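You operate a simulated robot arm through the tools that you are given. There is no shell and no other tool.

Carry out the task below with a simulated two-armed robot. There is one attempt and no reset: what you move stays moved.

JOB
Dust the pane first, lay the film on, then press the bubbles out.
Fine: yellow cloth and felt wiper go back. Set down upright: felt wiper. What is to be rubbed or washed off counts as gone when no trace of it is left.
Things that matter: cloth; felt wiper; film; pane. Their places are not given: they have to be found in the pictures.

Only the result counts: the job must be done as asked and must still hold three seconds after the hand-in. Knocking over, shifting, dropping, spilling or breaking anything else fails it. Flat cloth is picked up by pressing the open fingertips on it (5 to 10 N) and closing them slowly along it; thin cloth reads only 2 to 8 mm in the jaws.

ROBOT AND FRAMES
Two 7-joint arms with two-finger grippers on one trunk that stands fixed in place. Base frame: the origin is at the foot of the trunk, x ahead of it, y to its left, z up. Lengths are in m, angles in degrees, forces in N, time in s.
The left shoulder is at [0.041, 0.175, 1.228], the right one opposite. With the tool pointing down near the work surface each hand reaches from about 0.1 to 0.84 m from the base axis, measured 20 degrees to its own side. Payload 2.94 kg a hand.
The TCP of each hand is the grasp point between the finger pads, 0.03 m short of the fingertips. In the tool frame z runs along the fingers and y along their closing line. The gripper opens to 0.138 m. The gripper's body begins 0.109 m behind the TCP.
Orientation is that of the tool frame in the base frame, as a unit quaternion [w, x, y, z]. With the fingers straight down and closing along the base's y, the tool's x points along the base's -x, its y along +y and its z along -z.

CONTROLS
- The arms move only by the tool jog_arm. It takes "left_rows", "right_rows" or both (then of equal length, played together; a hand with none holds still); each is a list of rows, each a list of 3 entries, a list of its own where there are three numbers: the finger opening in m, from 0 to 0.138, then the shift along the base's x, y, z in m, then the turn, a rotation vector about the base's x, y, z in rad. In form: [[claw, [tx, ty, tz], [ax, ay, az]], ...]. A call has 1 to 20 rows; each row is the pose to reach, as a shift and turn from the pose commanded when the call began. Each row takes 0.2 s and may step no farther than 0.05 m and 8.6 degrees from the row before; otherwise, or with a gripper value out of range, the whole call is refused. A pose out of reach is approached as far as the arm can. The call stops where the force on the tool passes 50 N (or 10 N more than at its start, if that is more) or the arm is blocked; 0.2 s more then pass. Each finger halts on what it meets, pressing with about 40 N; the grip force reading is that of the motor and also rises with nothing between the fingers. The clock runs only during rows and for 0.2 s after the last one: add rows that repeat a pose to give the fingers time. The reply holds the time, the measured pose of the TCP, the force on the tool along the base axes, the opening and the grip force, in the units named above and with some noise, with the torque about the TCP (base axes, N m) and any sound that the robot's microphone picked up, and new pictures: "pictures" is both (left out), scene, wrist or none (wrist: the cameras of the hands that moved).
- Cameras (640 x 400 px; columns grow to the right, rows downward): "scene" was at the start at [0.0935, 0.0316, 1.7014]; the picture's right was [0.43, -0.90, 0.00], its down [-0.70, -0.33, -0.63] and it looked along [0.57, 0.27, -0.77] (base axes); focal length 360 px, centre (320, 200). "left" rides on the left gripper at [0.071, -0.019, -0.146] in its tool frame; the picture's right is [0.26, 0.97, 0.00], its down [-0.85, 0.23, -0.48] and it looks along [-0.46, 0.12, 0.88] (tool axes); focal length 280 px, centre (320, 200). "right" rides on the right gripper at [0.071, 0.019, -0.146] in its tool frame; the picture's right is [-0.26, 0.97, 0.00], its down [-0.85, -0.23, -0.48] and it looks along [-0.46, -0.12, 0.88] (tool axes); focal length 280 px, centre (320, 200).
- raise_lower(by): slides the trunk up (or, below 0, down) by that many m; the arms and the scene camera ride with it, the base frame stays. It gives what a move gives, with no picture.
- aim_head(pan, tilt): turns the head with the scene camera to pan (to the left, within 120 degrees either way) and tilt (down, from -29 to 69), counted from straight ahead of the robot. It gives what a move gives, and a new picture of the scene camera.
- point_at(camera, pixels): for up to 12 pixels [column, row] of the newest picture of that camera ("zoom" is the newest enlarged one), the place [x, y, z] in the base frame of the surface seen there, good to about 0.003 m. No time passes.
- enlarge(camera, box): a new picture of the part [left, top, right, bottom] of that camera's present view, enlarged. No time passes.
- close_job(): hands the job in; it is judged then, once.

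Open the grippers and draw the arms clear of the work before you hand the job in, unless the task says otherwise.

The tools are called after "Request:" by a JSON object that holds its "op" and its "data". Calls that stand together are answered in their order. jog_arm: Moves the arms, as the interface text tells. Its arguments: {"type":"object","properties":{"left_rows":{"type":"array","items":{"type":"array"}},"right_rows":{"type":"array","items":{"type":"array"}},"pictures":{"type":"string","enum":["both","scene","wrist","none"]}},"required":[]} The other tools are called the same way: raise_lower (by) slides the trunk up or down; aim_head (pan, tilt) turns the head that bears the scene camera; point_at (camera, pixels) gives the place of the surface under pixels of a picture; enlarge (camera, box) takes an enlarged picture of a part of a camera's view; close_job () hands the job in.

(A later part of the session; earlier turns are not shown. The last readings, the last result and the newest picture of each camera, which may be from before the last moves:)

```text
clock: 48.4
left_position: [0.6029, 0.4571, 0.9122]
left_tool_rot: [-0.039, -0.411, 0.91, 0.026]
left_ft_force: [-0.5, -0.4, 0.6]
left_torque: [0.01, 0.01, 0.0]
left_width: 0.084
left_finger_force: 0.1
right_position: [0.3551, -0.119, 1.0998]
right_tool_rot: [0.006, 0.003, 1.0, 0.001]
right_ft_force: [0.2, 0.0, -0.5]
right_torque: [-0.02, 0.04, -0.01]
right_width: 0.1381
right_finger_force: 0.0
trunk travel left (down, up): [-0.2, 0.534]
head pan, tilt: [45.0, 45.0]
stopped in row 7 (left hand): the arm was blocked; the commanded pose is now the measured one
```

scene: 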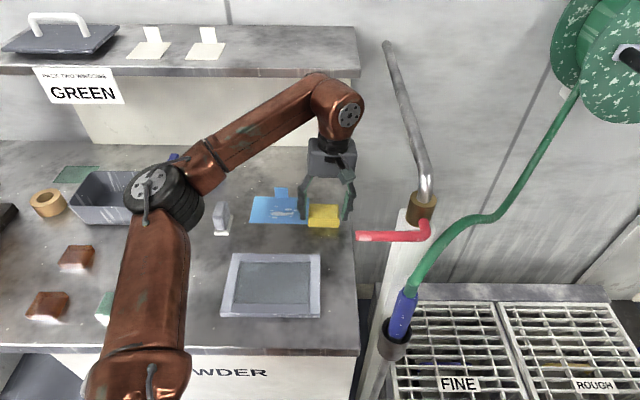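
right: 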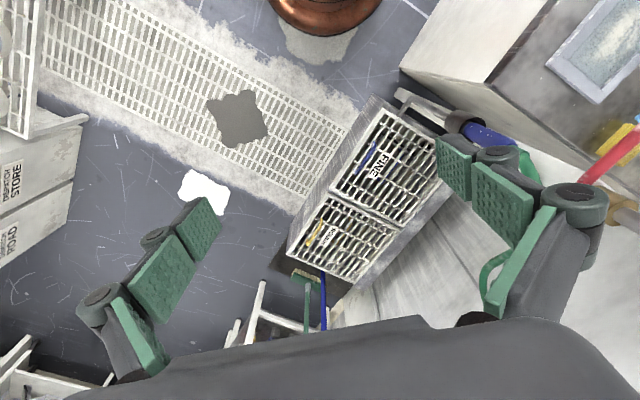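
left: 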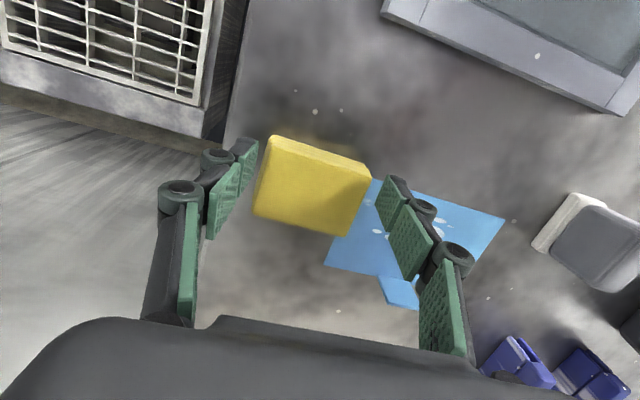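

The lift was blocked in the last row: something (probably the wrist) met the shelf edge. I stop and measure where the wrist is relative to the shelf.

Request:
{"op": "enlarge", "data": {"camera": "scene", "box": [240, 40, 400, 240]}}

Request:
{"op": "point_at", "data": {"camera": "scene", "pixels": [[320, 76], [335, 80], [350, 90], [358, 105], [350, 115], [330, 110], [300, 90], [250, 125], [345, 62], [300, 68], [358, 62]]}}

```text
2.00 times, centred on (320, 140) of scene
```

zoom: 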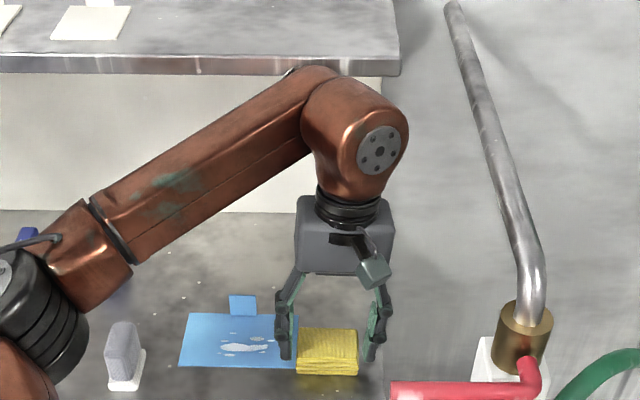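

```text
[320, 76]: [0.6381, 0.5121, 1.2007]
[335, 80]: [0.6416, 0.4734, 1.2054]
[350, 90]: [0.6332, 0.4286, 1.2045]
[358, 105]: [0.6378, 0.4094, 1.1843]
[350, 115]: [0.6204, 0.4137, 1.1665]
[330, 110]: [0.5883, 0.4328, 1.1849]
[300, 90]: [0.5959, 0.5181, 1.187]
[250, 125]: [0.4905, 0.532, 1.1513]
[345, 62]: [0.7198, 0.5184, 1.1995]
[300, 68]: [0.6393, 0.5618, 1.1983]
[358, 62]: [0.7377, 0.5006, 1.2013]
```

The wrist's rear knob met the shelf edge and tilted the hand by about 5°. I check whether the cloth was disturbed by measuring its corners.

Request:
{"op": "enlarge", "data": {"camera": "left", "box": [220, 100, 420, 250]}}

Request:
{"op": "point_at", "data": {"camera": "zoom", "pixels": [[150, 118], [395, 205], [345, 355], [95, 290], [245, 240], [415, 240]]}}

```text
2.67 times, centred on (320, 175) of left
```

zoom: 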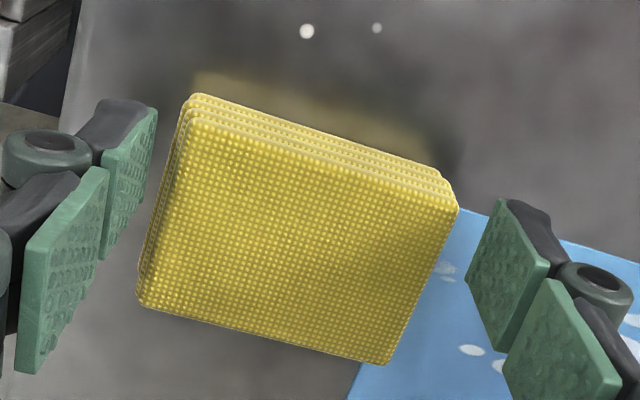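

```text
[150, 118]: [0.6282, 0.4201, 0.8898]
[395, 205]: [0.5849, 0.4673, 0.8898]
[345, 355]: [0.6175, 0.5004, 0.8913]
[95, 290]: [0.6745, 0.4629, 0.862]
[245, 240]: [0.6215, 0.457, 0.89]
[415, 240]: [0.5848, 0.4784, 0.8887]
```

I re-measure with the correct corner pixels of this enlarged picture.

Request:
{"op": "point_at", "data": {"camera": "zoom", "pixels": [[192, 124], [452, 210], [385, 358], [142, 298], [295, 240], [450, 188], [193, 98], [470, 225], [365, 392]]}}

Request:
{"op": "enlarge", "data": {"camera": "scene", "box": [240, 180, 360, 250]}}

```text
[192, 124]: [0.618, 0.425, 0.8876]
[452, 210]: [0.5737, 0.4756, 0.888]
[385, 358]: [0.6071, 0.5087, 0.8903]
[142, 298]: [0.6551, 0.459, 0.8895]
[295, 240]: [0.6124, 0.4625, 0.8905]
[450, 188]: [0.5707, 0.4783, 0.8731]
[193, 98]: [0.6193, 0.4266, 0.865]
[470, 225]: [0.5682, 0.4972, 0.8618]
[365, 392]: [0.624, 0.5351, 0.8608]
```

```text
5.33 times, centred on (300, 215) of scene
```

zoom: 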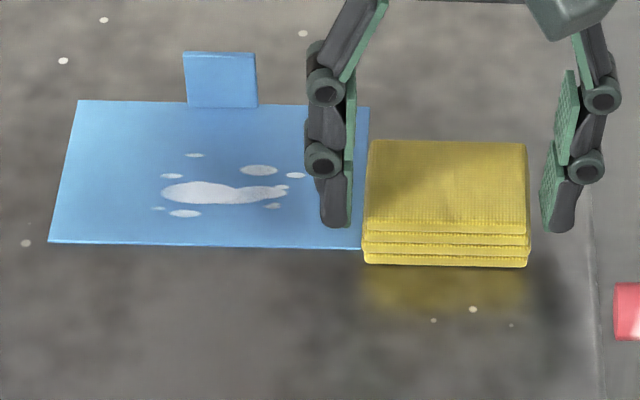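

The cloth was nudged about 17 mm toward the film, so I'll need to reset it. First I free the wrist: slide the open fingers toward the robot (−v, parallel to the cloth's sides) while straightening the tool.

Request:
{"op": "jog_arm", "data": {"left_rows": [[0.088, [-0.006, -0.006, 0], [0, 0, 0]], [0.09, [-0.012, -0.012, 0], [-0.003, -0.02, 0]], [0.09, [-0.019, -0.019, 0], [-0.008, -0.046, 0.002]], [0.09, [-0.027, -0.027, 0], [-0.012, -0.07, 0.004]], [0.09, [-0.035, -0.035, 0], [-0.015, -0.0926, 0.0]], [0.09, [-0.043, -0.043, 0], [-0.015, -0.0926, -0.02]]]}}

```text
clock: 49.8
left_position: [0.5721, 0.4119, 0.9079]
left_tool_rot: [-0.001, -0.403, 0.915, 0.0]
left_ft_force: [0.5, -0.2, -0.2]
left_torque: [0.03, -0.02, 0.02]
left_width: 0.09
left_finger_force: 0.1
right_position: [0.3663, -0.1221, 1.0922]
right_tool_rot: [-0.002, 0.004, 1.0, 0.001]
right_ft_force: [0.1, -0.2, 0.1]
right_torque: [-0.02, 0.01, -0.01]
right_width: 0.138
right_finger_force: 0.1
trunk travel left (down, up): [-0.2, 0.534]
head pan, tilt: [45.0, 45.0]
```

scene: 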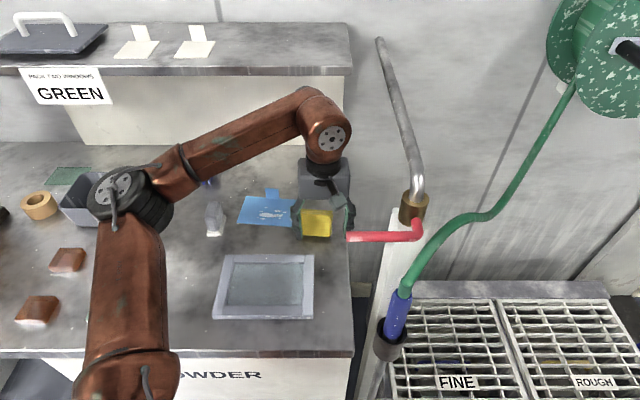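
left: 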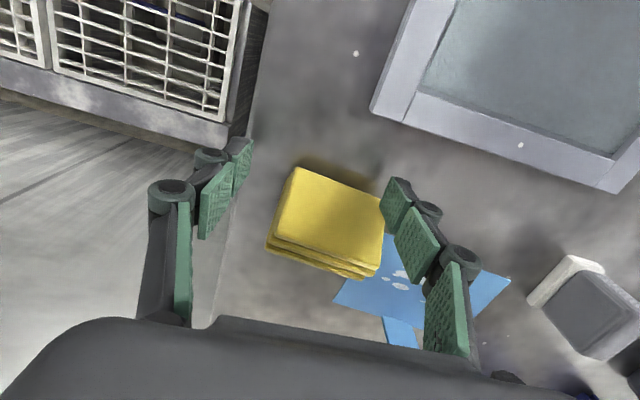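

The cloth appears to have been dragged and tilted. I enlarge to see its state.

Request:
{"op": "enlarge", "data": {"camera": "left", "box": [220, 130, 420, 290]}}

Request:
{"op": "enlarge", "data": {"camera": "scene", "box": [230, 170, 370, 260]}}

```text
2.50 times, centred on (320, 210) of left
```

zoom: 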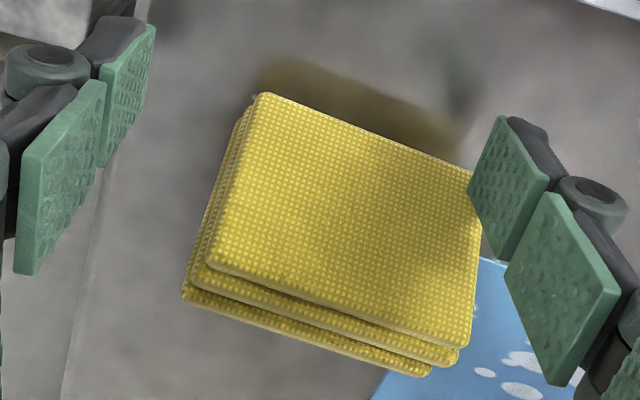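

```text
4.44 times, centred on (300, 215) of scene
```

zoom: 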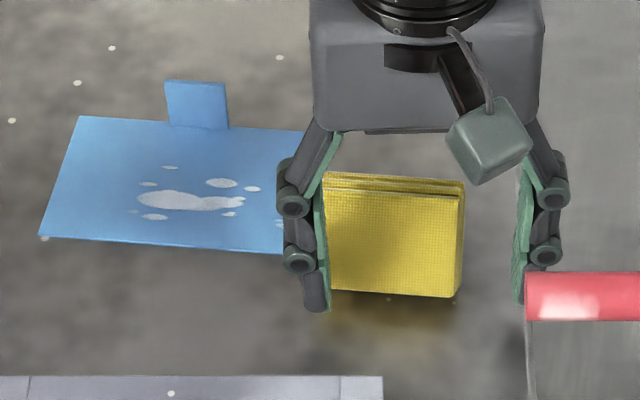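

The cloth looks tilted. I measure points on its faces to learn its attitude.

Request:
{"op": "point_at", "data": {"camera": "zoom", "pixels": [[335, 200], [455, 205], [450, 290], [340, 285], [395, 245], [340, 178], [460, 188], [395, 300], [320, 300], [525, 300], [100, 125], [45, 235]]}}

Request:
{"op": "point_at", "data": {"camera": "left", "pixels": [[325, 170], [382, 205], [303, 230], [372, 265], [340, 215], [296, 248], [390, 275], [375, 282], [240, 145], [385, 195], [398, 188]]}}

```text
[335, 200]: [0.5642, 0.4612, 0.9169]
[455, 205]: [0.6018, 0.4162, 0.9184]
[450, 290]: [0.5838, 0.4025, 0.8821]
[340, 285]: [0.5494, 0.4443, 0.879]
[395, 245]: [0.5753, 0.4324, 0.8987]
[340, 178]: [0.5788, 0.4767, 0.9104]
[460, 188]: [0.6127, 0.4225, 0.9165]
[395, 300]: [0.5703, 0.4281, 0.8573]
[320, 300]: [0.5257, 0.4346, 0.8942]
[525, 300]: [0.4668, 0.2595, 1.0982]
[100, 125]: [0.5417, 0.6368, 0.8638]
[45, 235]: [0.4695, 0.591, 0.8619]
```

```text
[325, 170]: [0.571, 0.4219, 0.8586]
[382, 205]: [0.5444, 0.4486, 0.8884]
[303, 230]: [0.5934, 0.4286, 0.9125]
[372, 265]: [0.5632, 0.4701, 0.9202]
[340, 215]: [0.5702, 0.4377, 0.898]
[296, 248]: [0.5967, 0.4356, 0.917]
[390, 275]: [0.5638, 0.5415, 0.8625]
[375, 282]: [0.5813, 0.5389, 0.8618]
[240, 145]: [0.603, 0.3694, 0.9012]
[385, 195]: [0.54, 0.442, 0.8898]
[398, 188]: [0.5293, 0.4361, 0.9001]
```

The block is tipped about 57° toward the robot, leaning near the left finger, perhaps still settling. I hold still for a moment and look again.

Request:
{"op": "jog_arm", "data": {"left_rows": [[0.09, [0, 0, 0], [0, 0, 0]], [0.09, [0, 0, 0], [0, 0, 0]]]}}

Request:
{"op": "enlarge", "data": {"camera": "scene", "box": [230, 170, 370, 260]}}

Request:
{"op": "enlarge", "data": {"camera": "left", "box": [220, 130, 420, 290]}}

```text
clock: 50.4
left_position: [0.571, 0.4119, 0.9101]
left_tool_rot: [0.0, -0.402, 0.916, 0.001]
left_ft_force: [-0.6, 0.4, -0.1]
left_torque: [0.0, 0.0, 0.02]
left_width: 0.09
left_finger_force: 0.0
right_position: [0.3648, -0.1216, 1.0934]
right_tool_rot: [-0.001, 0.002, 1.0, 0.002]
right_ft_force: [0.1, 0.9, -0.4]
right_torque: [-0.02, 0.0, -0.03]
right_width: 0.138
right_finger_force: 0.1
trunk travel left (down, up): [-0.2, 0.534]
head pan, tilt: [45.0, 45.0]
```

scene: 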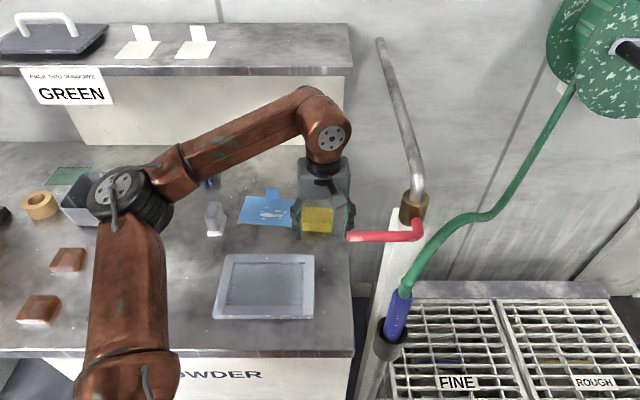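
left: 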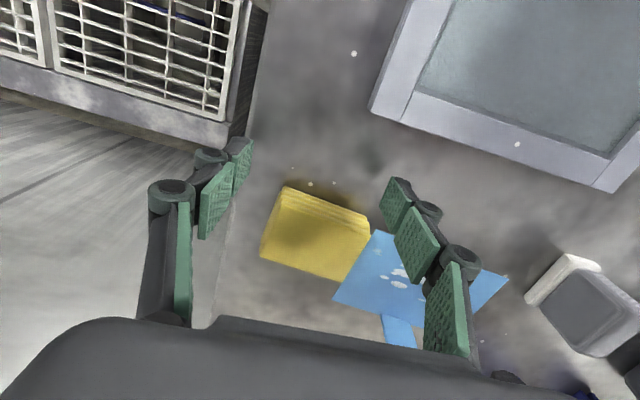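

```text
4.44 times, centred on (300, 215) of scene
```

zoom: 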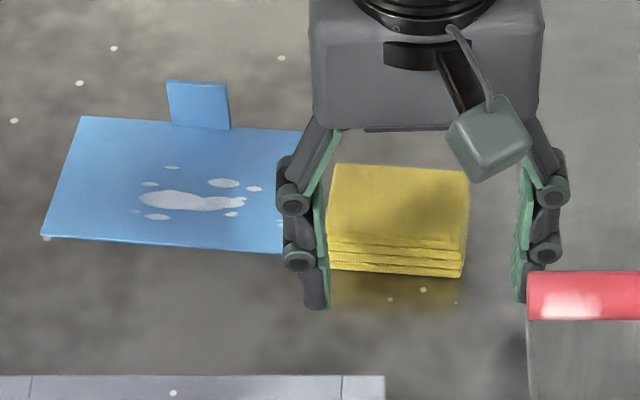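

```text
2.50 times, centred on (320, 210) of left
```

zoom: 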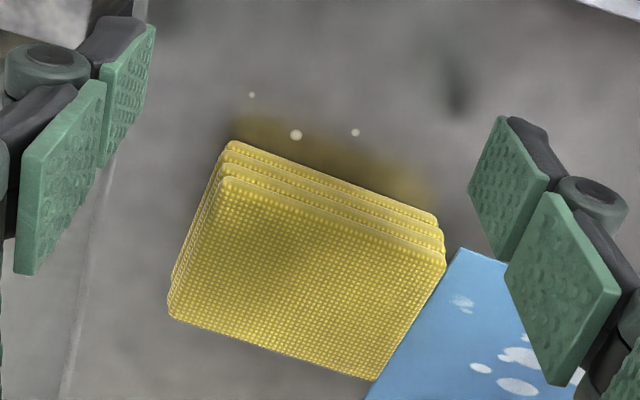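

It has settled flat again. I raise the hand clear and re-measure the cloth and film.

Request:
{"op": "jog_arm", "data": {"left_rows": [[0.09, [0, 0, 0.01], [0, 0, 0]], [0.09, [0, 0, 0.03], [0, 0, 0]], [0.09, [-0.015, -0.015, 0.06], [0, 0, 0]], [0.09, [-0.03, -0.03, 0.09], [0, 0, 0]]]}}

Request:
{"op": "enlarge", "data": {"camera": "scene", "box": [220, 170, 370, 260]}}

Request:
{"op": "enlarge", "data": {"camera": "left", "box": [240, 150, 520, 330]}}

```text
clock: 51.4
left_position: [0.5403, 0.3818, 1.0017]
left_tool_rot: [0.002, -0.402, 0.915, 0.001]
left_ft_force: [0.3, 0.1, -0.1]
left_torque: [0.05, -0.05, 0.02]
left_width: 0.0896
left_finger_force: 0.0
right_position: [0.3637, -0.1234, 1.0929]
right_tool_rot: [0.0, 0.003, 1.0, 0.002]
right_ft_force: [-0.8, 0.0, -0.3]
right_torque: [0.01, -0.06, 0.03]
right_width: 0.1379
right_finger_force: 0.0
trunk travel left (down, up): [-0.2, 0.534]
head pan, tilt: [45.0, 45.0]
```

scene: 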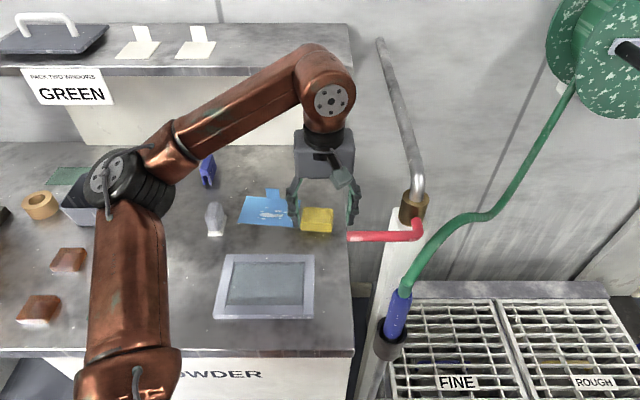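
left: 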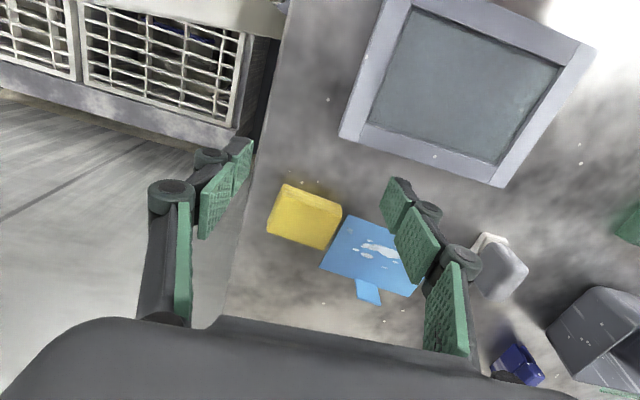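

```text
4.27 times, centred on (295, 215) of scene
```

zoom: 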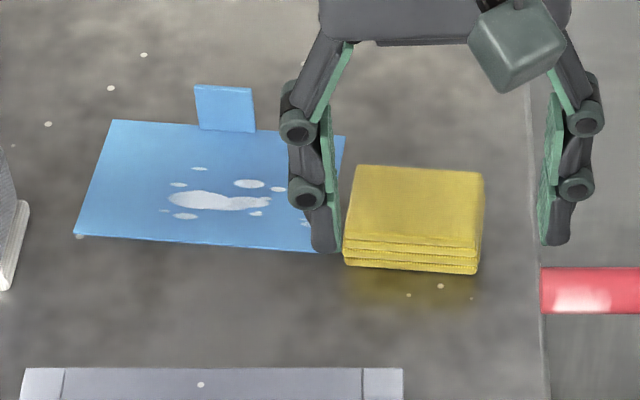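

```text
2.22 times, centred on (380, 240) of left
```

zoom: 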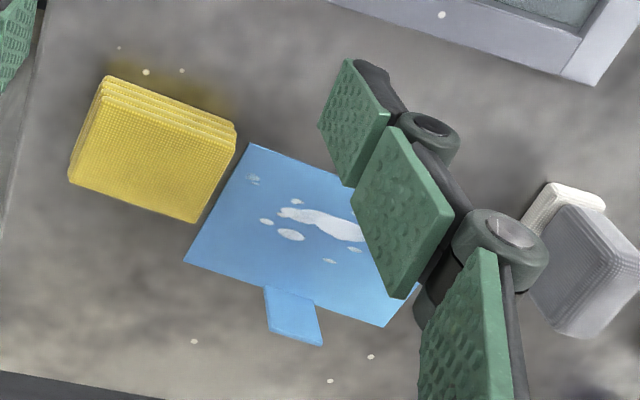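

I measure the cloth's present corners and the film in this enlarged wrist picture.

Request:
{"op": "point_at", "data": {"camera": "zoom", "pixels": [[107, 100], [230, 142], [192, 217], [73, 178], [150, 155], [250, 147], [188, 261], [383, 323], [268, 290], [310, 303], [322, 342], [275, 330]]}}

Request:
{"op": "point_at", "data": {"camera": "scene", "pixels": [[304, 209], [333, 211], [331, 228], [302, 227], [247, 199], [300, 203], [296, 228], [238, 225], [266, 191], [278, 191], [267, 199], [279, 200]]}}

```text
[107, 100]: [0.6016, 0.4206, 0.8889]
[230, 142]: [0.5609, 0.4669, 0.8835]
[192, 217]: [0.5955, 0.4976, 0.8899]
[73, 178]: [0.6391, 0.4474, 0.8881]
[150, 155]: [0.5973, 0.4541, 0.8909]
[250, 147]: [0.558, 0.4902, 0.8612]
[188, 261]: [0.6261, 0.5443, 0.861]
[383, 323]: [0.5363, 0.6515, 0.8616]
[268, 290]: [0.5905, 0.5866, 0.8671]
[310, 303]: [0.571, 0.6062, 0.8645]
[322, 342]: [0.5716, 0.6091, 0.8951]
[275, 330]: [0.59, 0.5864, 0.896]
```

```text
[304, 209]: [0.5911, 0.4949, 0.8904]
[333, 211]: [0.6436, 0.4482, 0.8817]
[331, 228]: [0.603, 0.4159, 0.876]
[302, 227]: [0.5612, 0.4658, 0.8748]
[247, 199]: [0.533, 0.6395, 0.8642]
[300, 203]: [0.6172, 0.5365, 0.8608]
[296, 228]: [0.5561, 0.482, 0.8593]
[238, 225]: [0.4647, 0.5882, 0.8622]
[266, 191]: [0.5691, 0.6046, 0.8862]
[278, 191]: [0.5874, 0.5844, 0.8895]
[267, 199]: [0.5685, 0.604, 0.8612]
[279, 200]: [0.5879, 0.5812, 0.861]
```

Cloth center is now (u 0.100, v 0.748), turned −4°; the film also shifted slightly and turned −5°. I go above the cloth with the tool tilted 15° (wrist leaning toward the robot, away from the shelf) and turned to match the cloth.

Request:
{"op": "jog_arm", "data": {"left_rows": [[0.084, [0.012, 0.015, 0], [0.036, -0.037, -0.022]], [0.084, [0.025, 0.032, -0.005], [0.08, -0.082, -0.049]], [0.082, [0.038, 0.05, -0.015], [0.13, -0.134, -0.08]], [0.082, [0.05, 0.065, -0.03], [0.165, -0.17, -0.101]], [0.082, [0.0561, 0.0725, -0.045], [0.1813, -0.1866, -0.1114]], [0.082, [0.0561, 0.0725, -0.06], [0.1813, -0.1866, -0.1114]]]}}

Request:
{"op": "enlarge", "data": {"camera": "left", "box": [220, 90, 420, 250]}}

```text
clock: 52.8
left_position: [0.5974, 0.4548, 0.9396]
left_tool_rot: [0.122, -0.348, 0.928, 0.046]
left_ft_force: [0.0, 0.0, 0.4]
left_torque: [-0.01, 0.02, -0.01]
left_width: 0.0818
left_finger_force: 0.0
right_position: [0.3654, -0.1215, 1.0919]
right_tool_rot: [-0.002, 0.002, 1.0, 0.001]
right_ft_force: [-0.2, -0.4, -0.5]
right_torque: [0.02, 0.01, -0.01]
right_width: 0.138
right_finger_force: 0.1
trunk travel left (down, up): [-0.2, 0.534]
head pan, tilt: [45.0, 45.0]
```

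scene: 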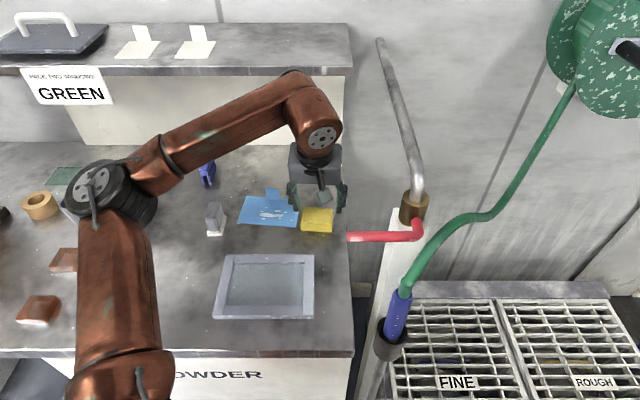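
left: 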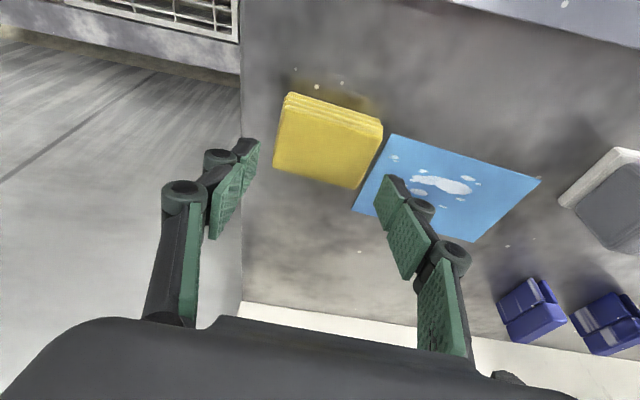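

```text
2.50 times, centred on (320, 170) of left
```

zoom: 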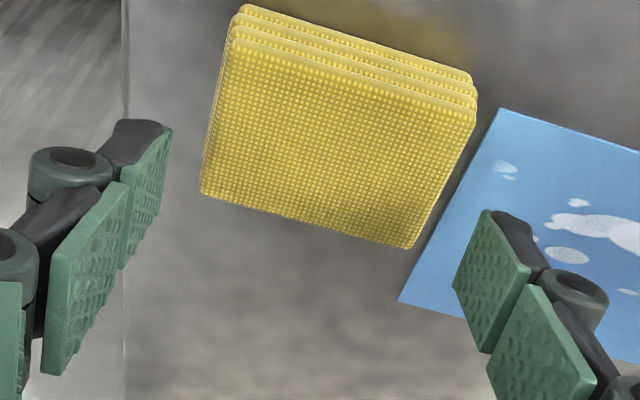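

Tilted tool is above the cloth, shelf well clear. I descend to z≈0.912 and check the finger clearances.

Request:
{"op": "jog_arm", "data": {"left_rows": [[0.082, [-0.0005, -0.0005, -0.015], [0, 0, 0]], [0.082, [-0.0005, -0.0005, -0.028], [0, 0, 0]]], "pictures": "wrist"}}

Request:
{"op": "enlarge", "data": {"camera": "left", "box": [220, 90, 420, 250]}}

Request:
{"op": "enlarge", "data": {"camera": "scene", "box": [230, 140, 360, 240]}}

```text
clock: 53.4
left_position: [0.5966, 0.4533, 0.9113]
left_tool_rot: [0.122, -0.347, 0.929, 0.045]
left_ft_force: [-0.1, 0.2, 1.3]
left_torque: [0.01, 0.01, 0.02]
left_width: 0.0819
left_finger_force: 0.0
right_position: [0.3657, -0.1207, 1.092]
right_tool_rot: [0.0, 0.002, 1.0, 0.001]
right_ft_force: [0.4, -0.3, -0.4]
right_torque: [0.03, -0.01, -0.04]
right_width: 0.1376
right_finger_force: 0.1
trunk travel left (down, up): [-0.2, 0.534]
head pan, tilt: [45.0, 45.0]
```

left: 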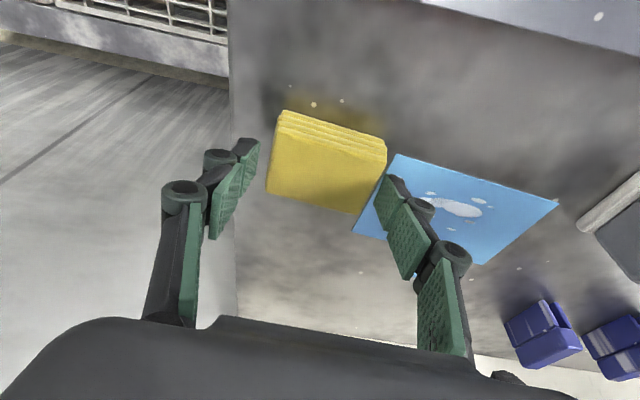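

```text
2.50 times, centred on (320, 170) of left
```

zoom: 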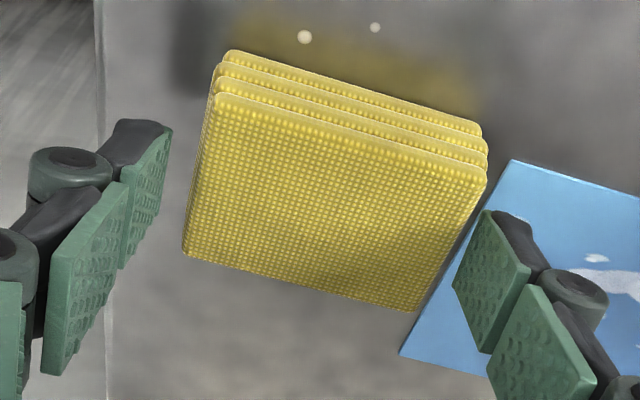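

```text
4.00 times, centred on (295, 190) of scene
```

zoom: 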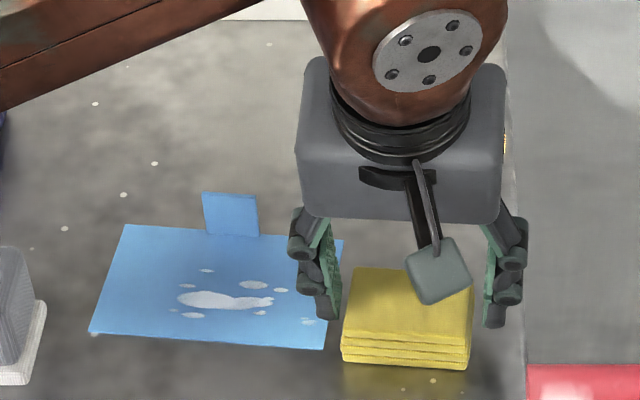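

Left finger clears the cloth by ~3–4 mm, right by ~10 mm, which is acceptable. I descend the remaining 15 mm.

Request:
{"op": "jog_arm", "data": {"left_rows": [[0.082, [-0.0005, 0.0005, -0.006], [0, 0, 0]], [0.082, [-0.0005, 0.0005, -0.011], [0, 0, 0]], [0.082, [-0.0005, 0.0005, -0.0155], [0, 0, 0]], [0.082, [-0.0005, 0.0005, -0.0155], [0, 0, 0]]], "pictures": "wrist"}}

Request:
{"op": "enlarge", "data": {"camera": "left", "box": [220, 90, 420, 250]}}

```text
clock: 54.4
left_position: [0.5967, 0.4541, 0.8968]
left_tool_rot: [0.123, -0.348, 0.928, 0.046]
left_ft_force: [0.5, -0.7, -0.2]
left_torque: [0.01, 0.02, 0.0]
left_width: 0.0818
left_finger_force: 0.0
right_position: [0.3647, -0.1215, 1.0923]
right_tool_rot: [-0.001, 0.004, 1.0, 0.002]
right_ft_force: [0.6, 0.5, 0.7]
right_torque: [0.0, 0.03, 0.02]
right_width: 0.1379
right_finger_force: 0.1
trunk travel left (down, up): [-0.2, 0.534]
head pan, tilt: [45.0, 45.0]
```

left: 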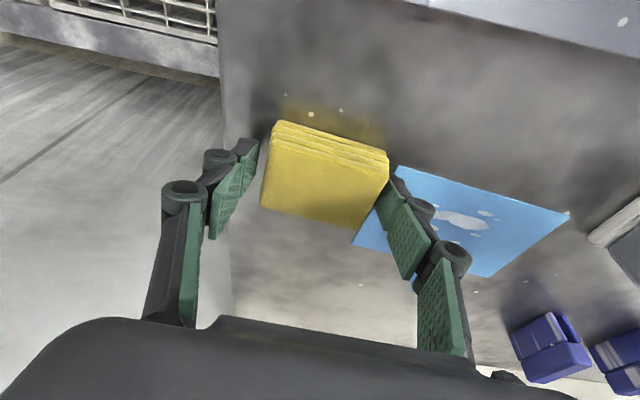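

```text
2.50 times, centred on (320, 170) of left
```

zoom: 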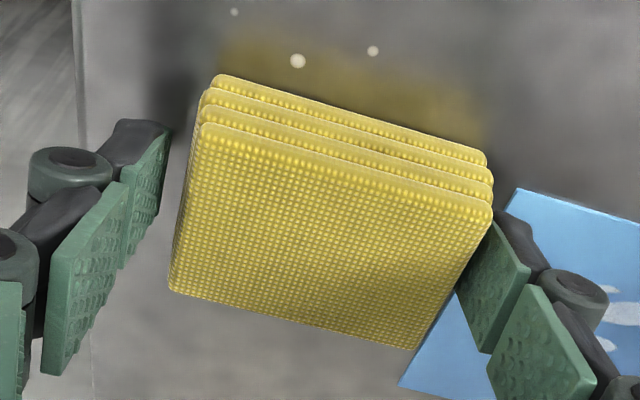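

Fingers straddle the cloth properly. I close slowly and hold.

Request:
{"op": "jog_arm", "data": {"left_rows": [[0.076, [0, 0, 0], [0, 0, 0]], [0.07, [0, 0, 0], [0, 0, 0]], [0.06, [0, 0, 0], [0, 0, 0]], [0.05, [0, 0, 0], [0, 0, 0]], [0.04, [0, 0, 0], [0, 0, 0]], [0.04, [0, 0, 0], [0, 0, 0]]], "pictures": "wrist"}}

Request:
{"op": "jog_arm", "data": {"left_rows": [[0.04, [0, 0, 0.003], [0, 0, 0]], [0.04, [0, 0, 0.008], [0, 0, 0]], [0.04, [0, 0, 0.014], [0, 0, 0]]], "pictures": "both"}}

```text
clock: 55.8
left_position: [0.5976, 0.4544, 0.897]
left_tool_rot: [0.122, -0.348, 0.929, 0.045]
left_ft_force: [-0.3, 0.6, 1.2]
left_torque: [0.02, 0.02, -0.03]
left_width: 0.0736
left_finger_force: 39.8
right_position: [0.3649, -0.1218, 1.0918]
right_tool_rot: [-0.001, 0.003, 1.0, 0.001]
right_ft_force: [0.5, -0.1, -0.2]
right_torque: [-0.01, -0.01, -0.02]
right_width: 0.1379
right_finger_force: 0.1
trunk travel left (down, up): [-0.2, 0.534]
head pan, tilt: [45.0, 45.0]
```

left: 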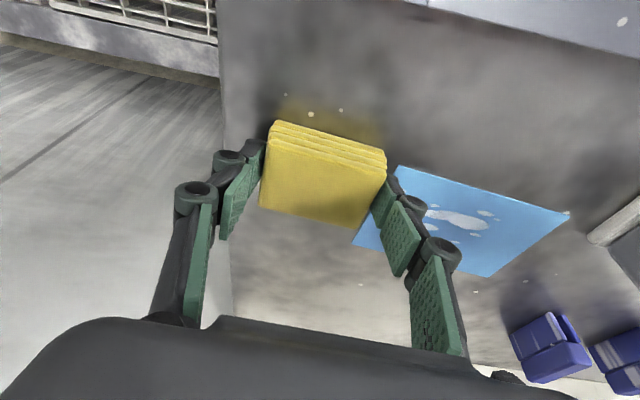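

```text
clock: 56.6
left_position: [0.5978, 0.4545, 0.91]
left_tool_rot: [0.122, -0.347, 0.929, 0.046]
left_ft_force: [0.0, 0.4, -0.3]
left_torque: [0.0, -0.02, -0.02]
left_width: 0.0735
left_finger_force: 40.0
right_position: [0.3647, -0.1206, 1.0928]
right_tool_rot: [0.0, 0.002, 1.0, 0.003]
right_ft_force: [-0.5, 0.3, -0.5]
right_torque: [0.0, 0.0, -0.04]
right_width: 0.1378
right_finger_force: 0.0
trunk travel left (down, up): [-0.2, 0.534]
head pan, tilt: [45.0, 45.0]
```

scene: 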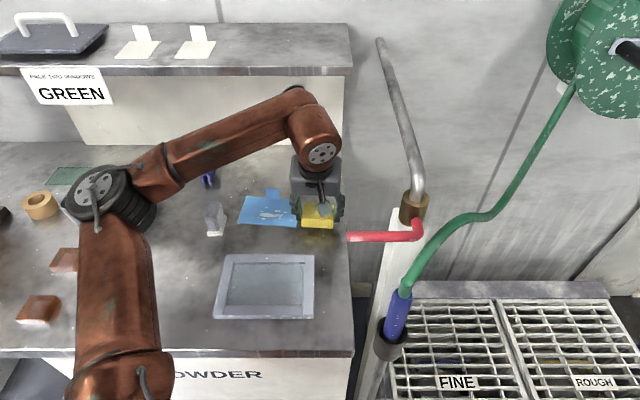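
left: 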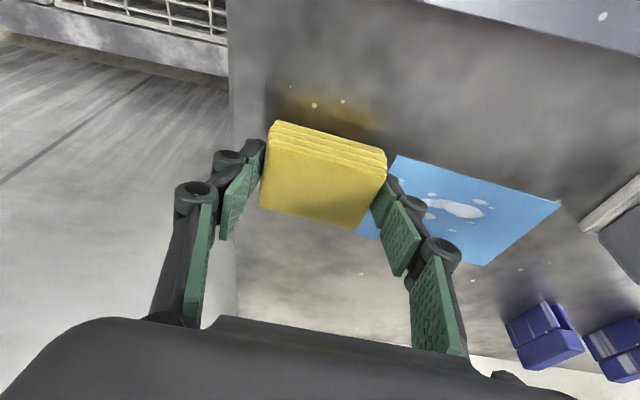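

Held again. I shift it back to its original place (Δx +0.028, Δy +0.001, turn +8°) at low height, then look.

Request:
{"op": "jog_arm", "data": {"left_rows": [[0.04, [0.004, 0.0002, 0.004], [0, 0, 0.02]], [0.04, [0.012, 0.0006, 0.006], [0, 0, 0.06]], [0.04, [0.02, 0.001, 0.006], [0, 0, 0.1]], [0.04, [0.0281, 0.0014, 0.006], [0, 0, 0.14]], [0.04, [0.0281, 0.0014, 0], [0, 0, 0.14]], [0.04, [0.0281, 0.0014, -0.006], [0, 0, 0.14]], [0.04, [0.0281, 0.0014, -0.006], [0, 0, 0.14]]]}}

Request:
{"op": "enlarge", "data": {"camera": "scene", "box": [230, 150, 370, 250]}}

```text
clock: 58.2
left_position: [0.624, 0.4559, 0.9035]
left_tool_rot: [0.119, -0.412, 0.902, 0.055]
left_ft_force: [-0.4, -0.2, 0.7]
left_torque: [0.01, 0.0, 0.05]
left_width: 0.0735
left_finger_force: 40.2
right_position: [0.3653, -0.1224, 1.0921]
right_tool_rot: [-0.001, 0.003, 1.0, 0.002]
right_ft_force: [-0.1, 0.4, -1.5]
right_torque: [0.04, -0.02, 0.0]
right_width: 0.1379
right_finger_force: 0.1
trunk travel left (down, up): [-0.2, 0.534]
head pan, tilt: [45.0, 45.0]
```

scene: 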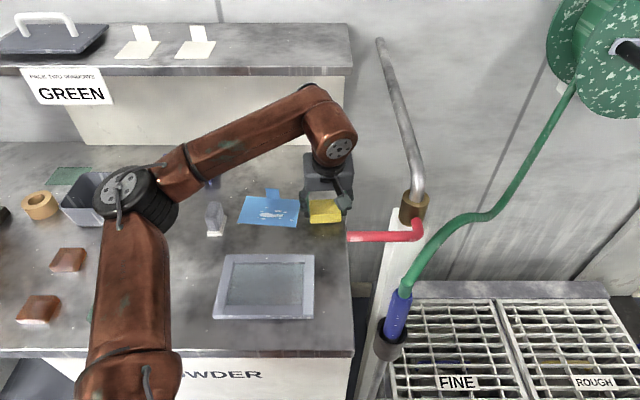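
left: 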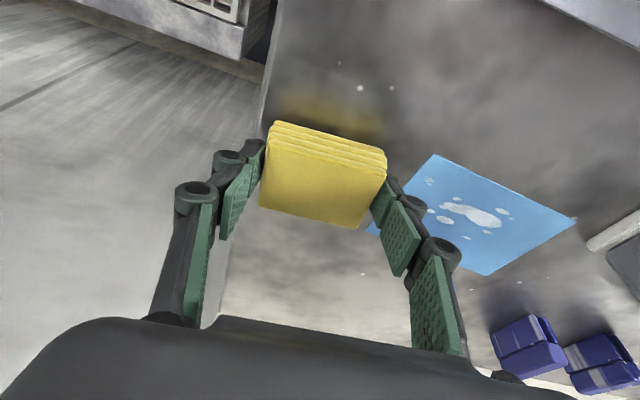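

```text
4.00 times, centred on (300, 200) of scene
```

zoom: 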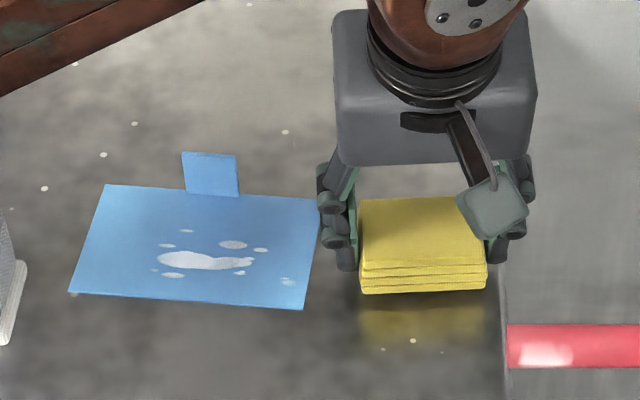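

The cloth is just above its original spot. I verify its corners against the original (TL 0.6194,0.4925; TR 0.6651,0.4521; BR 0.6367,0.4184; BL 0.5893,0.463).

Request:
{"op": "point_at", "data": {"camera": "zoom", "pixels": [[364, 205], [450, 203], [364, 262], [478, 258], [415, 235], [300, 305], [312, 203], [108, 190], [75, 290]]}}

Request:
{"op": "point_at", "data": {"camera": "left", "pixels": [[270, 148], [383, 168], [360, 225], [262, 205], [320, 185]]}}

```text
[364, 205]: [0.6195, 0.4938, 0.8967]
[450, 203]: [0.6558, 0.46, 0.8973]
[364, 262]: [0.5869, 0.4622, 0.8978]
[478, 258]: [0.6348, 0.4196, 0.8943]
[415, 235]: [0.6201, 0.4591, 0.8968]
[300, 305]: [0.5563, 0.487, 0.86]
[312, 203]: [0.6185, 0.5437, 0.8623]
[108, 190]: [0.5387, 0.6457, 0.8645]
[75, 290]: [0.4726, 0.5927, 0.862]
```

```text
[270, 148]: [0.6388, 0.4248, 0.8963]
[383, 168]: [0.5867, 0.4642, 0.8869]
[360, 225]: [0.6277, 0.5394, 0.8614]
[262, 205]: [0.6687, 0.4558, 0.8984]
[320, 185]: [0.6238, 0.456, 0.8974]
```

Position matches the original within ~2 mm. I lower to the bench in small steps (target z≈0.897).

Request:
{"op": "jog_arm", "data": {"left_rows": [[0.04, [0.001, 0, -0.003], [0, 0, 0]], [0.04, [0.001, 0, -0.0055], [0, 0, 0]], [0.04, [0.001, 0, -0.007], [0, 0, 0]]], "pictures": "none"}}

```text
clock: 59.0
left_position: [0.6268, 0.455, 0.8967]
left_tool_rot: [0.119, -0.412, 0.902, 0.054]
left_ft_force: [-0.7, 0.7, -0.2]
left_torque: [0.0, -0.02, 0.01]
left_width: 0.0734
left_finger_force: 39.8
right_position: [0.3641, -0.1212, 1.0931]
right_tool_rot: [-0.001, 0.002, 1.0, 0.002]
right_ft_force: [1.4, 0.4, -0.6]
right_torque: [0.01, 0.0, -0.02]
right_width: 0.138
right_finger_force: 0.0
trunk travel left (down, up): [-0.2, 0.534]
head pan, tilt: [45.0, 45.0]
```

At the original grasp height with no load. I release, wait, and rise straight up.

Request:
{"op": "jog_arm", "data": {"left_rows": [[0.076, [0, 0, -0.0005], [0, 0, 0]], [0.082, [0, 0, -0.0005], [0, 0, 0]], [0.084, [0, 0, -0.0005], [0, 0, 0]], [0.084, [0, 0, -0.0005], [0, 0, 0]], [0.084, [0, 0, 0.008], [0, 0, 0]], [0.084, [0, 0, 0.02], [0, 0, 0]], [0.084, [0, 0, 0.035], [0, 0, 0]]]}}

```text
clock: 60.6
left_position: [0.6241, 0.4563, 0.9318]
left_tool_rot: [0.118, -0.412, 0.902, 0.054]
left_ft_force: [-0.1, -0.2, 0.1]
left_torque: [0.06, 0.01, -0.01]
left_width: 0.0842
left_finger_force: 0.0
right_position: [0.3644, -0.1217, 1.0911]
right_tool_rot: [-0.001, 0.003, 1.0, 0.001]
right_ft_force: [0.8, -0.3, 0.1]
right_torque: [0.01, -0.03, -0.01]
right_width: 0.1379
right_finger_force: 0.0
trunk travel left (down, up): [-0.2, 0.534]
head pan, tilt: [45.0, 45.0]
```

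scene: 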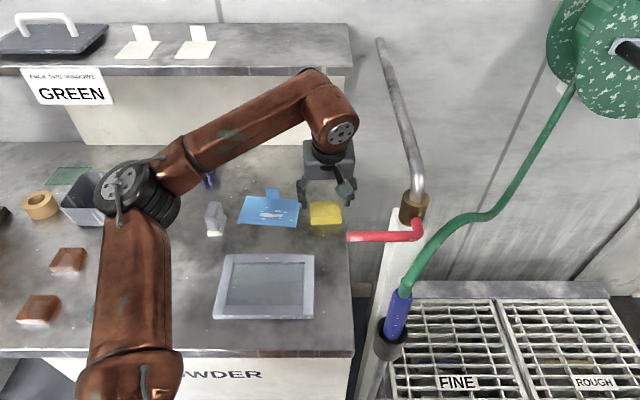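
left: 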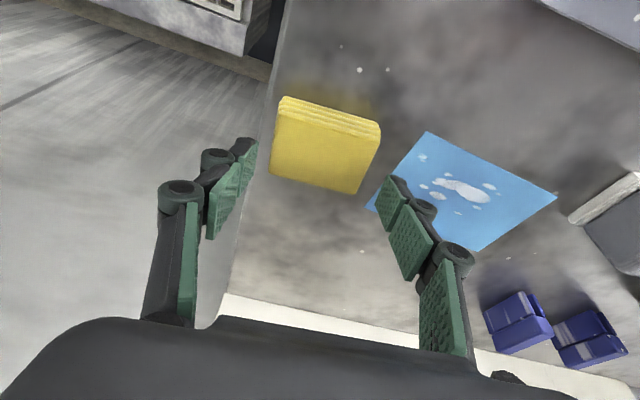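

Cloth is back in place. For the film, I'll grip the side edges of its upright tab with the tool tilted 25° so the wrist stays in front of the shelf. I raise and move above the tab (≈0.575, 0.592) with the new tilt and a −5° turn to match the film.

Request:
{"op": "jog_arm", "data": {"left_rows": [[0.08, [-0.005, 0.005, 0.02], [0.015, -0.015, -0.02]], [0.07, [-0.012, 0.025, 0.035], [0.035, -0.036, -0.045]], [0.064, [-0.021, 0.05, 0.04], [0.06, -0.061, -0.077]], [0.06, [-0.03, 0.08, 0.04], [0.085, -0.086, -0.109]], [0.06, [-0.04, 0.11, 0.04], [0.11, -0.112, -0.141]], [0.06, [-0.0489, 0.1358, 0.04], [0.1235, -0.1257, -0.1586]], [0.06, [-0.0489, 0.1358, 0.03], [0.1235, -0.1257, -0.1586]]]}}

Request:
{"op": "enlarge", "data": {"camera": "left", "box": [220, 90, 480, 280]}}

Request:
{"op": "enlarge", "data": {"camera": "scene", "box": [190, 60, 370, 250]}}

```text
clock: 62.2
left_position: [0.5783, 0.5916, 0.9622]
left_tool_rot: [0.204, -0.333, 0.918, 0.074]
left_ft_force: [0.1, 0.2, 0.0]
left_torque: [0.02, 0.03, -0.01]
left_width: 0.0597
left_finger_force: 0.0
right_position: [0.365, -0.1212, 1.0914]
right_tool_rot: [-0.001, 0.003, 1.0, 0.001]
right_ft_force: [0.2, -0.1, -0.1]
right_torque: [-0.05, 0.03, 0.01]
right_width: 0.1381
right_finger_force: 0.1
trunk travel left (down, up): [-0.2, 0.534]
head pan, tilt: [45.0, 45.0]
```

scene: 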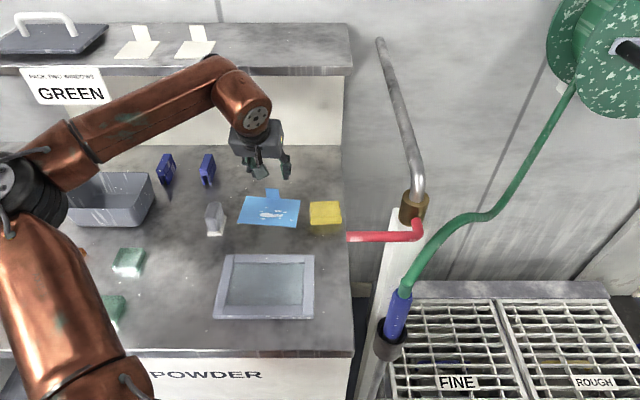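
left: 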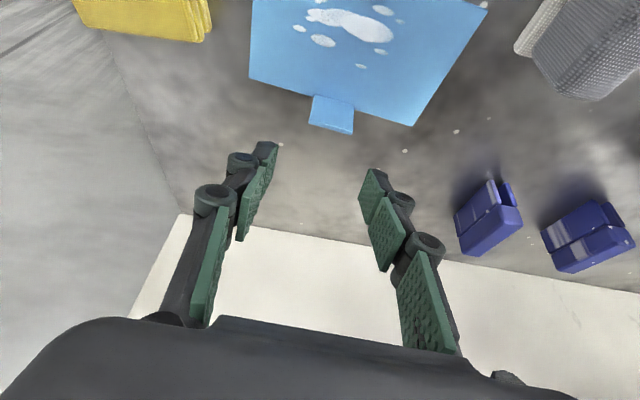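

```text
2.11 times, centred on (350, 185) of left
```

zoom: 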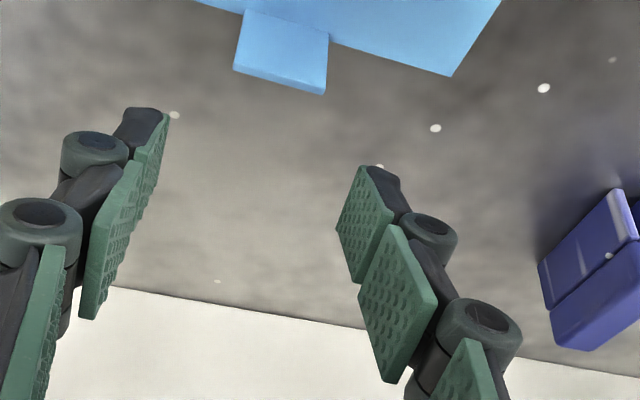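

```text
2.11 times, centred on (280, 155) of scene
```

zoom: 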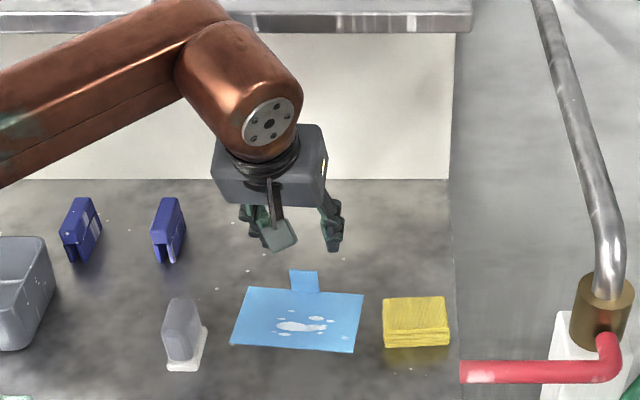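

The hand is above and behind the tab with the shelf clear. I measure the tab's corners in the wrist view.

Request:
{"op": "enlarge", "data": {"camera": "left", "box": [280, 70, 400, 150]}}

Request:
{"op": "point_at", "data": {"camera": "left", "pixels": [[315, 100], [352, 106], [312, 122], [350, 129], [332, 114], [352, 133], [310, 126], [252, 78], [412, 123], [478, 8]]}}

```text
5.00 times, centred on (340, 110) of left
```

zoom: 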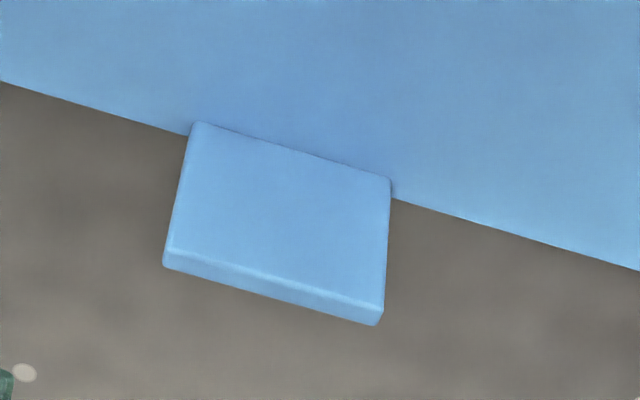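

```text
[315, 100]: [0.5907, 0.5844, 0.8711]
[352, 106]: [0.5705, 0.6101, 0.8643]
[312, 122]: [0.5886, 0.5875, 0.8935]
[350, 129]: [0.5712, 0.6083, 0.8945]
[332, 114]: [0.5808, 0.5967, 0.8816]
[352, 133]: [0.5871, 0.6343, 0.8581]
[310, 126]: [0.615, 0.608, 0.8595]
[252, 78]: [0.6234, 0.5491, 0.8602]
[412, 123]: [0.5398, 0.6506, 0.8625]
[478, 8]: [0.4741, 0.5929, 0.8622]
```

Tab: 33 mm wide, ~3 mm thick, center (0.580, 0.597), turned ≈−5.5°. I descend to z≈0.925 and check alignment.

Request:
{"op": "jog_arm", "data": {"left_rows": [[0.06, [-0.0025, 0, -0.015], [0, 0, 0]], [0.06, [-0.0025, 0, -0.03], [0, 0, 0]], [0.06, [-0.0025, 0, -0.037], [0, 0, 0]]]}}

Request:
{"op": "enlarge", "data": {"camera": "left", "box": [220, 90, 440, 250]}}

Request:
{"op": "enlarge", "data": {"camera": "scene", "box": [200, 70, 350, 240]}}

```text
clock: 63.0
left_position: [0.5753, 0.5909, 0.9246]
left_tool_rot: [0.205, -0.334, 0.917, 0.074]
left_ft_force: [0.0, 0.9, -0.1]
left_torque: [-0.01, 0.01, -0.01]
left_width: 0.06
left_finger_force: 0.1
right_position: [0.3648, -0.1212, 1.0932]
right_tool_rot: [0.0, 0.002, 1.0, 0.002]
right_ft_force: [-0.1, 0.7, -0.2]
right_torque: [0.0, 0.02, -0.01]
right_width: 0.1381
right_finger_force: 0.1
trunk travel left (down, up): [-0.2, 0.534]
head pan, tilt: [45.0, 45.0]
```

scene: 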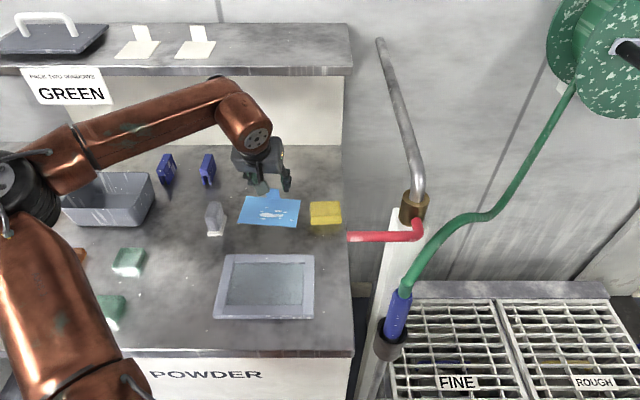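
left: 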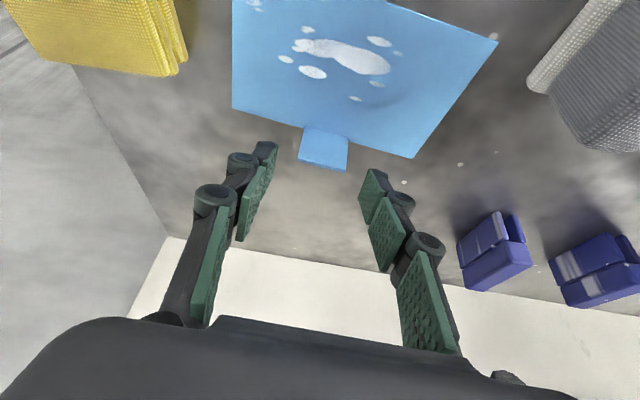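

```text
2.50 times, centred on (330, 170) of left
```

zoom: 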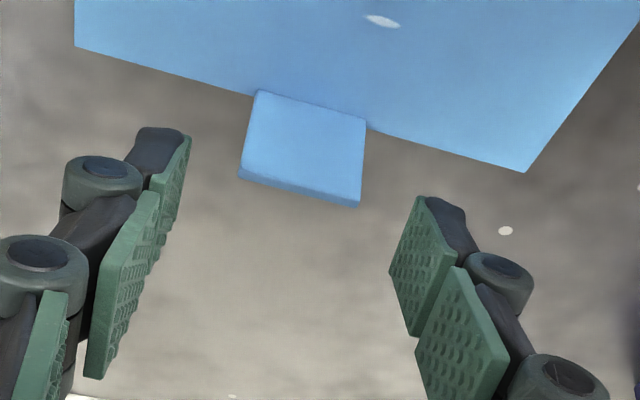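

```text
2.35 times, centred on (275, 155) of scene
```

zoom: 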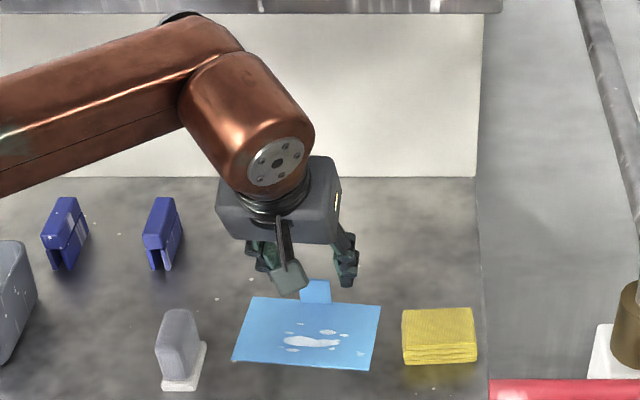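

Alignment looks good; the wrist's rear knob (scene ~ (215,78)) is near the shelf in the picture, so I check its 3D place.

Request:
{"op": "point_at", "data": {"camera": "scene", "pixels": [[214, 77], [220, 79], [225, 82], [205, 82], [235, 92], [240, 72], [200, 72], [150, 108]]}}

Request:
{"op": "point_at", "data": {"camera": "left", "pixels": [[304, 128], [346, 135], [300, 160], [346, 168], [325, 148], [268, 150], [375, 172], [235, 108], [412, 157]]}}

```text
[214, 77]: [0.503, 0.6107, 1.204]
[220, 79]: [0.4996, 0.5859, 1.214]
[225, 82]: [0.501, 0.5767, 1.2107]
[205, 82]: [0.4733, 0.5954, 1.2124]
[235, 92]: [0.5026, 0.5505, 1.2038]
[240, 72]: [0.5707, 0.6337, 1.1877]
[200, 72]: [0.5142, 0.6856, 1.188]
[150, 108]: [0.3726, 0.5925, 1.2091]
```

```text
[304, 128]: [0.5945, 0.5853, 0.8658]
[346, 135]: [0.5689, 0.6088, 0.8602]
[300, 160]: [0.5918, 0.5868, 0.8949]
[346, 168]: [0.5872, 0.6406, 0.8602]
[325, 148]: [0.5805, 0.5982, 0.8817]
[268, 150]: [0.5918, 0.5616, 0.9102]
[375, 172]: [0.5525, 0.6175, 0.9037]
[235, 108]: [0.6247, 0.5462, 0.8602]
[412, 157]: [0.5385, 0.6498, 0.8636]
```

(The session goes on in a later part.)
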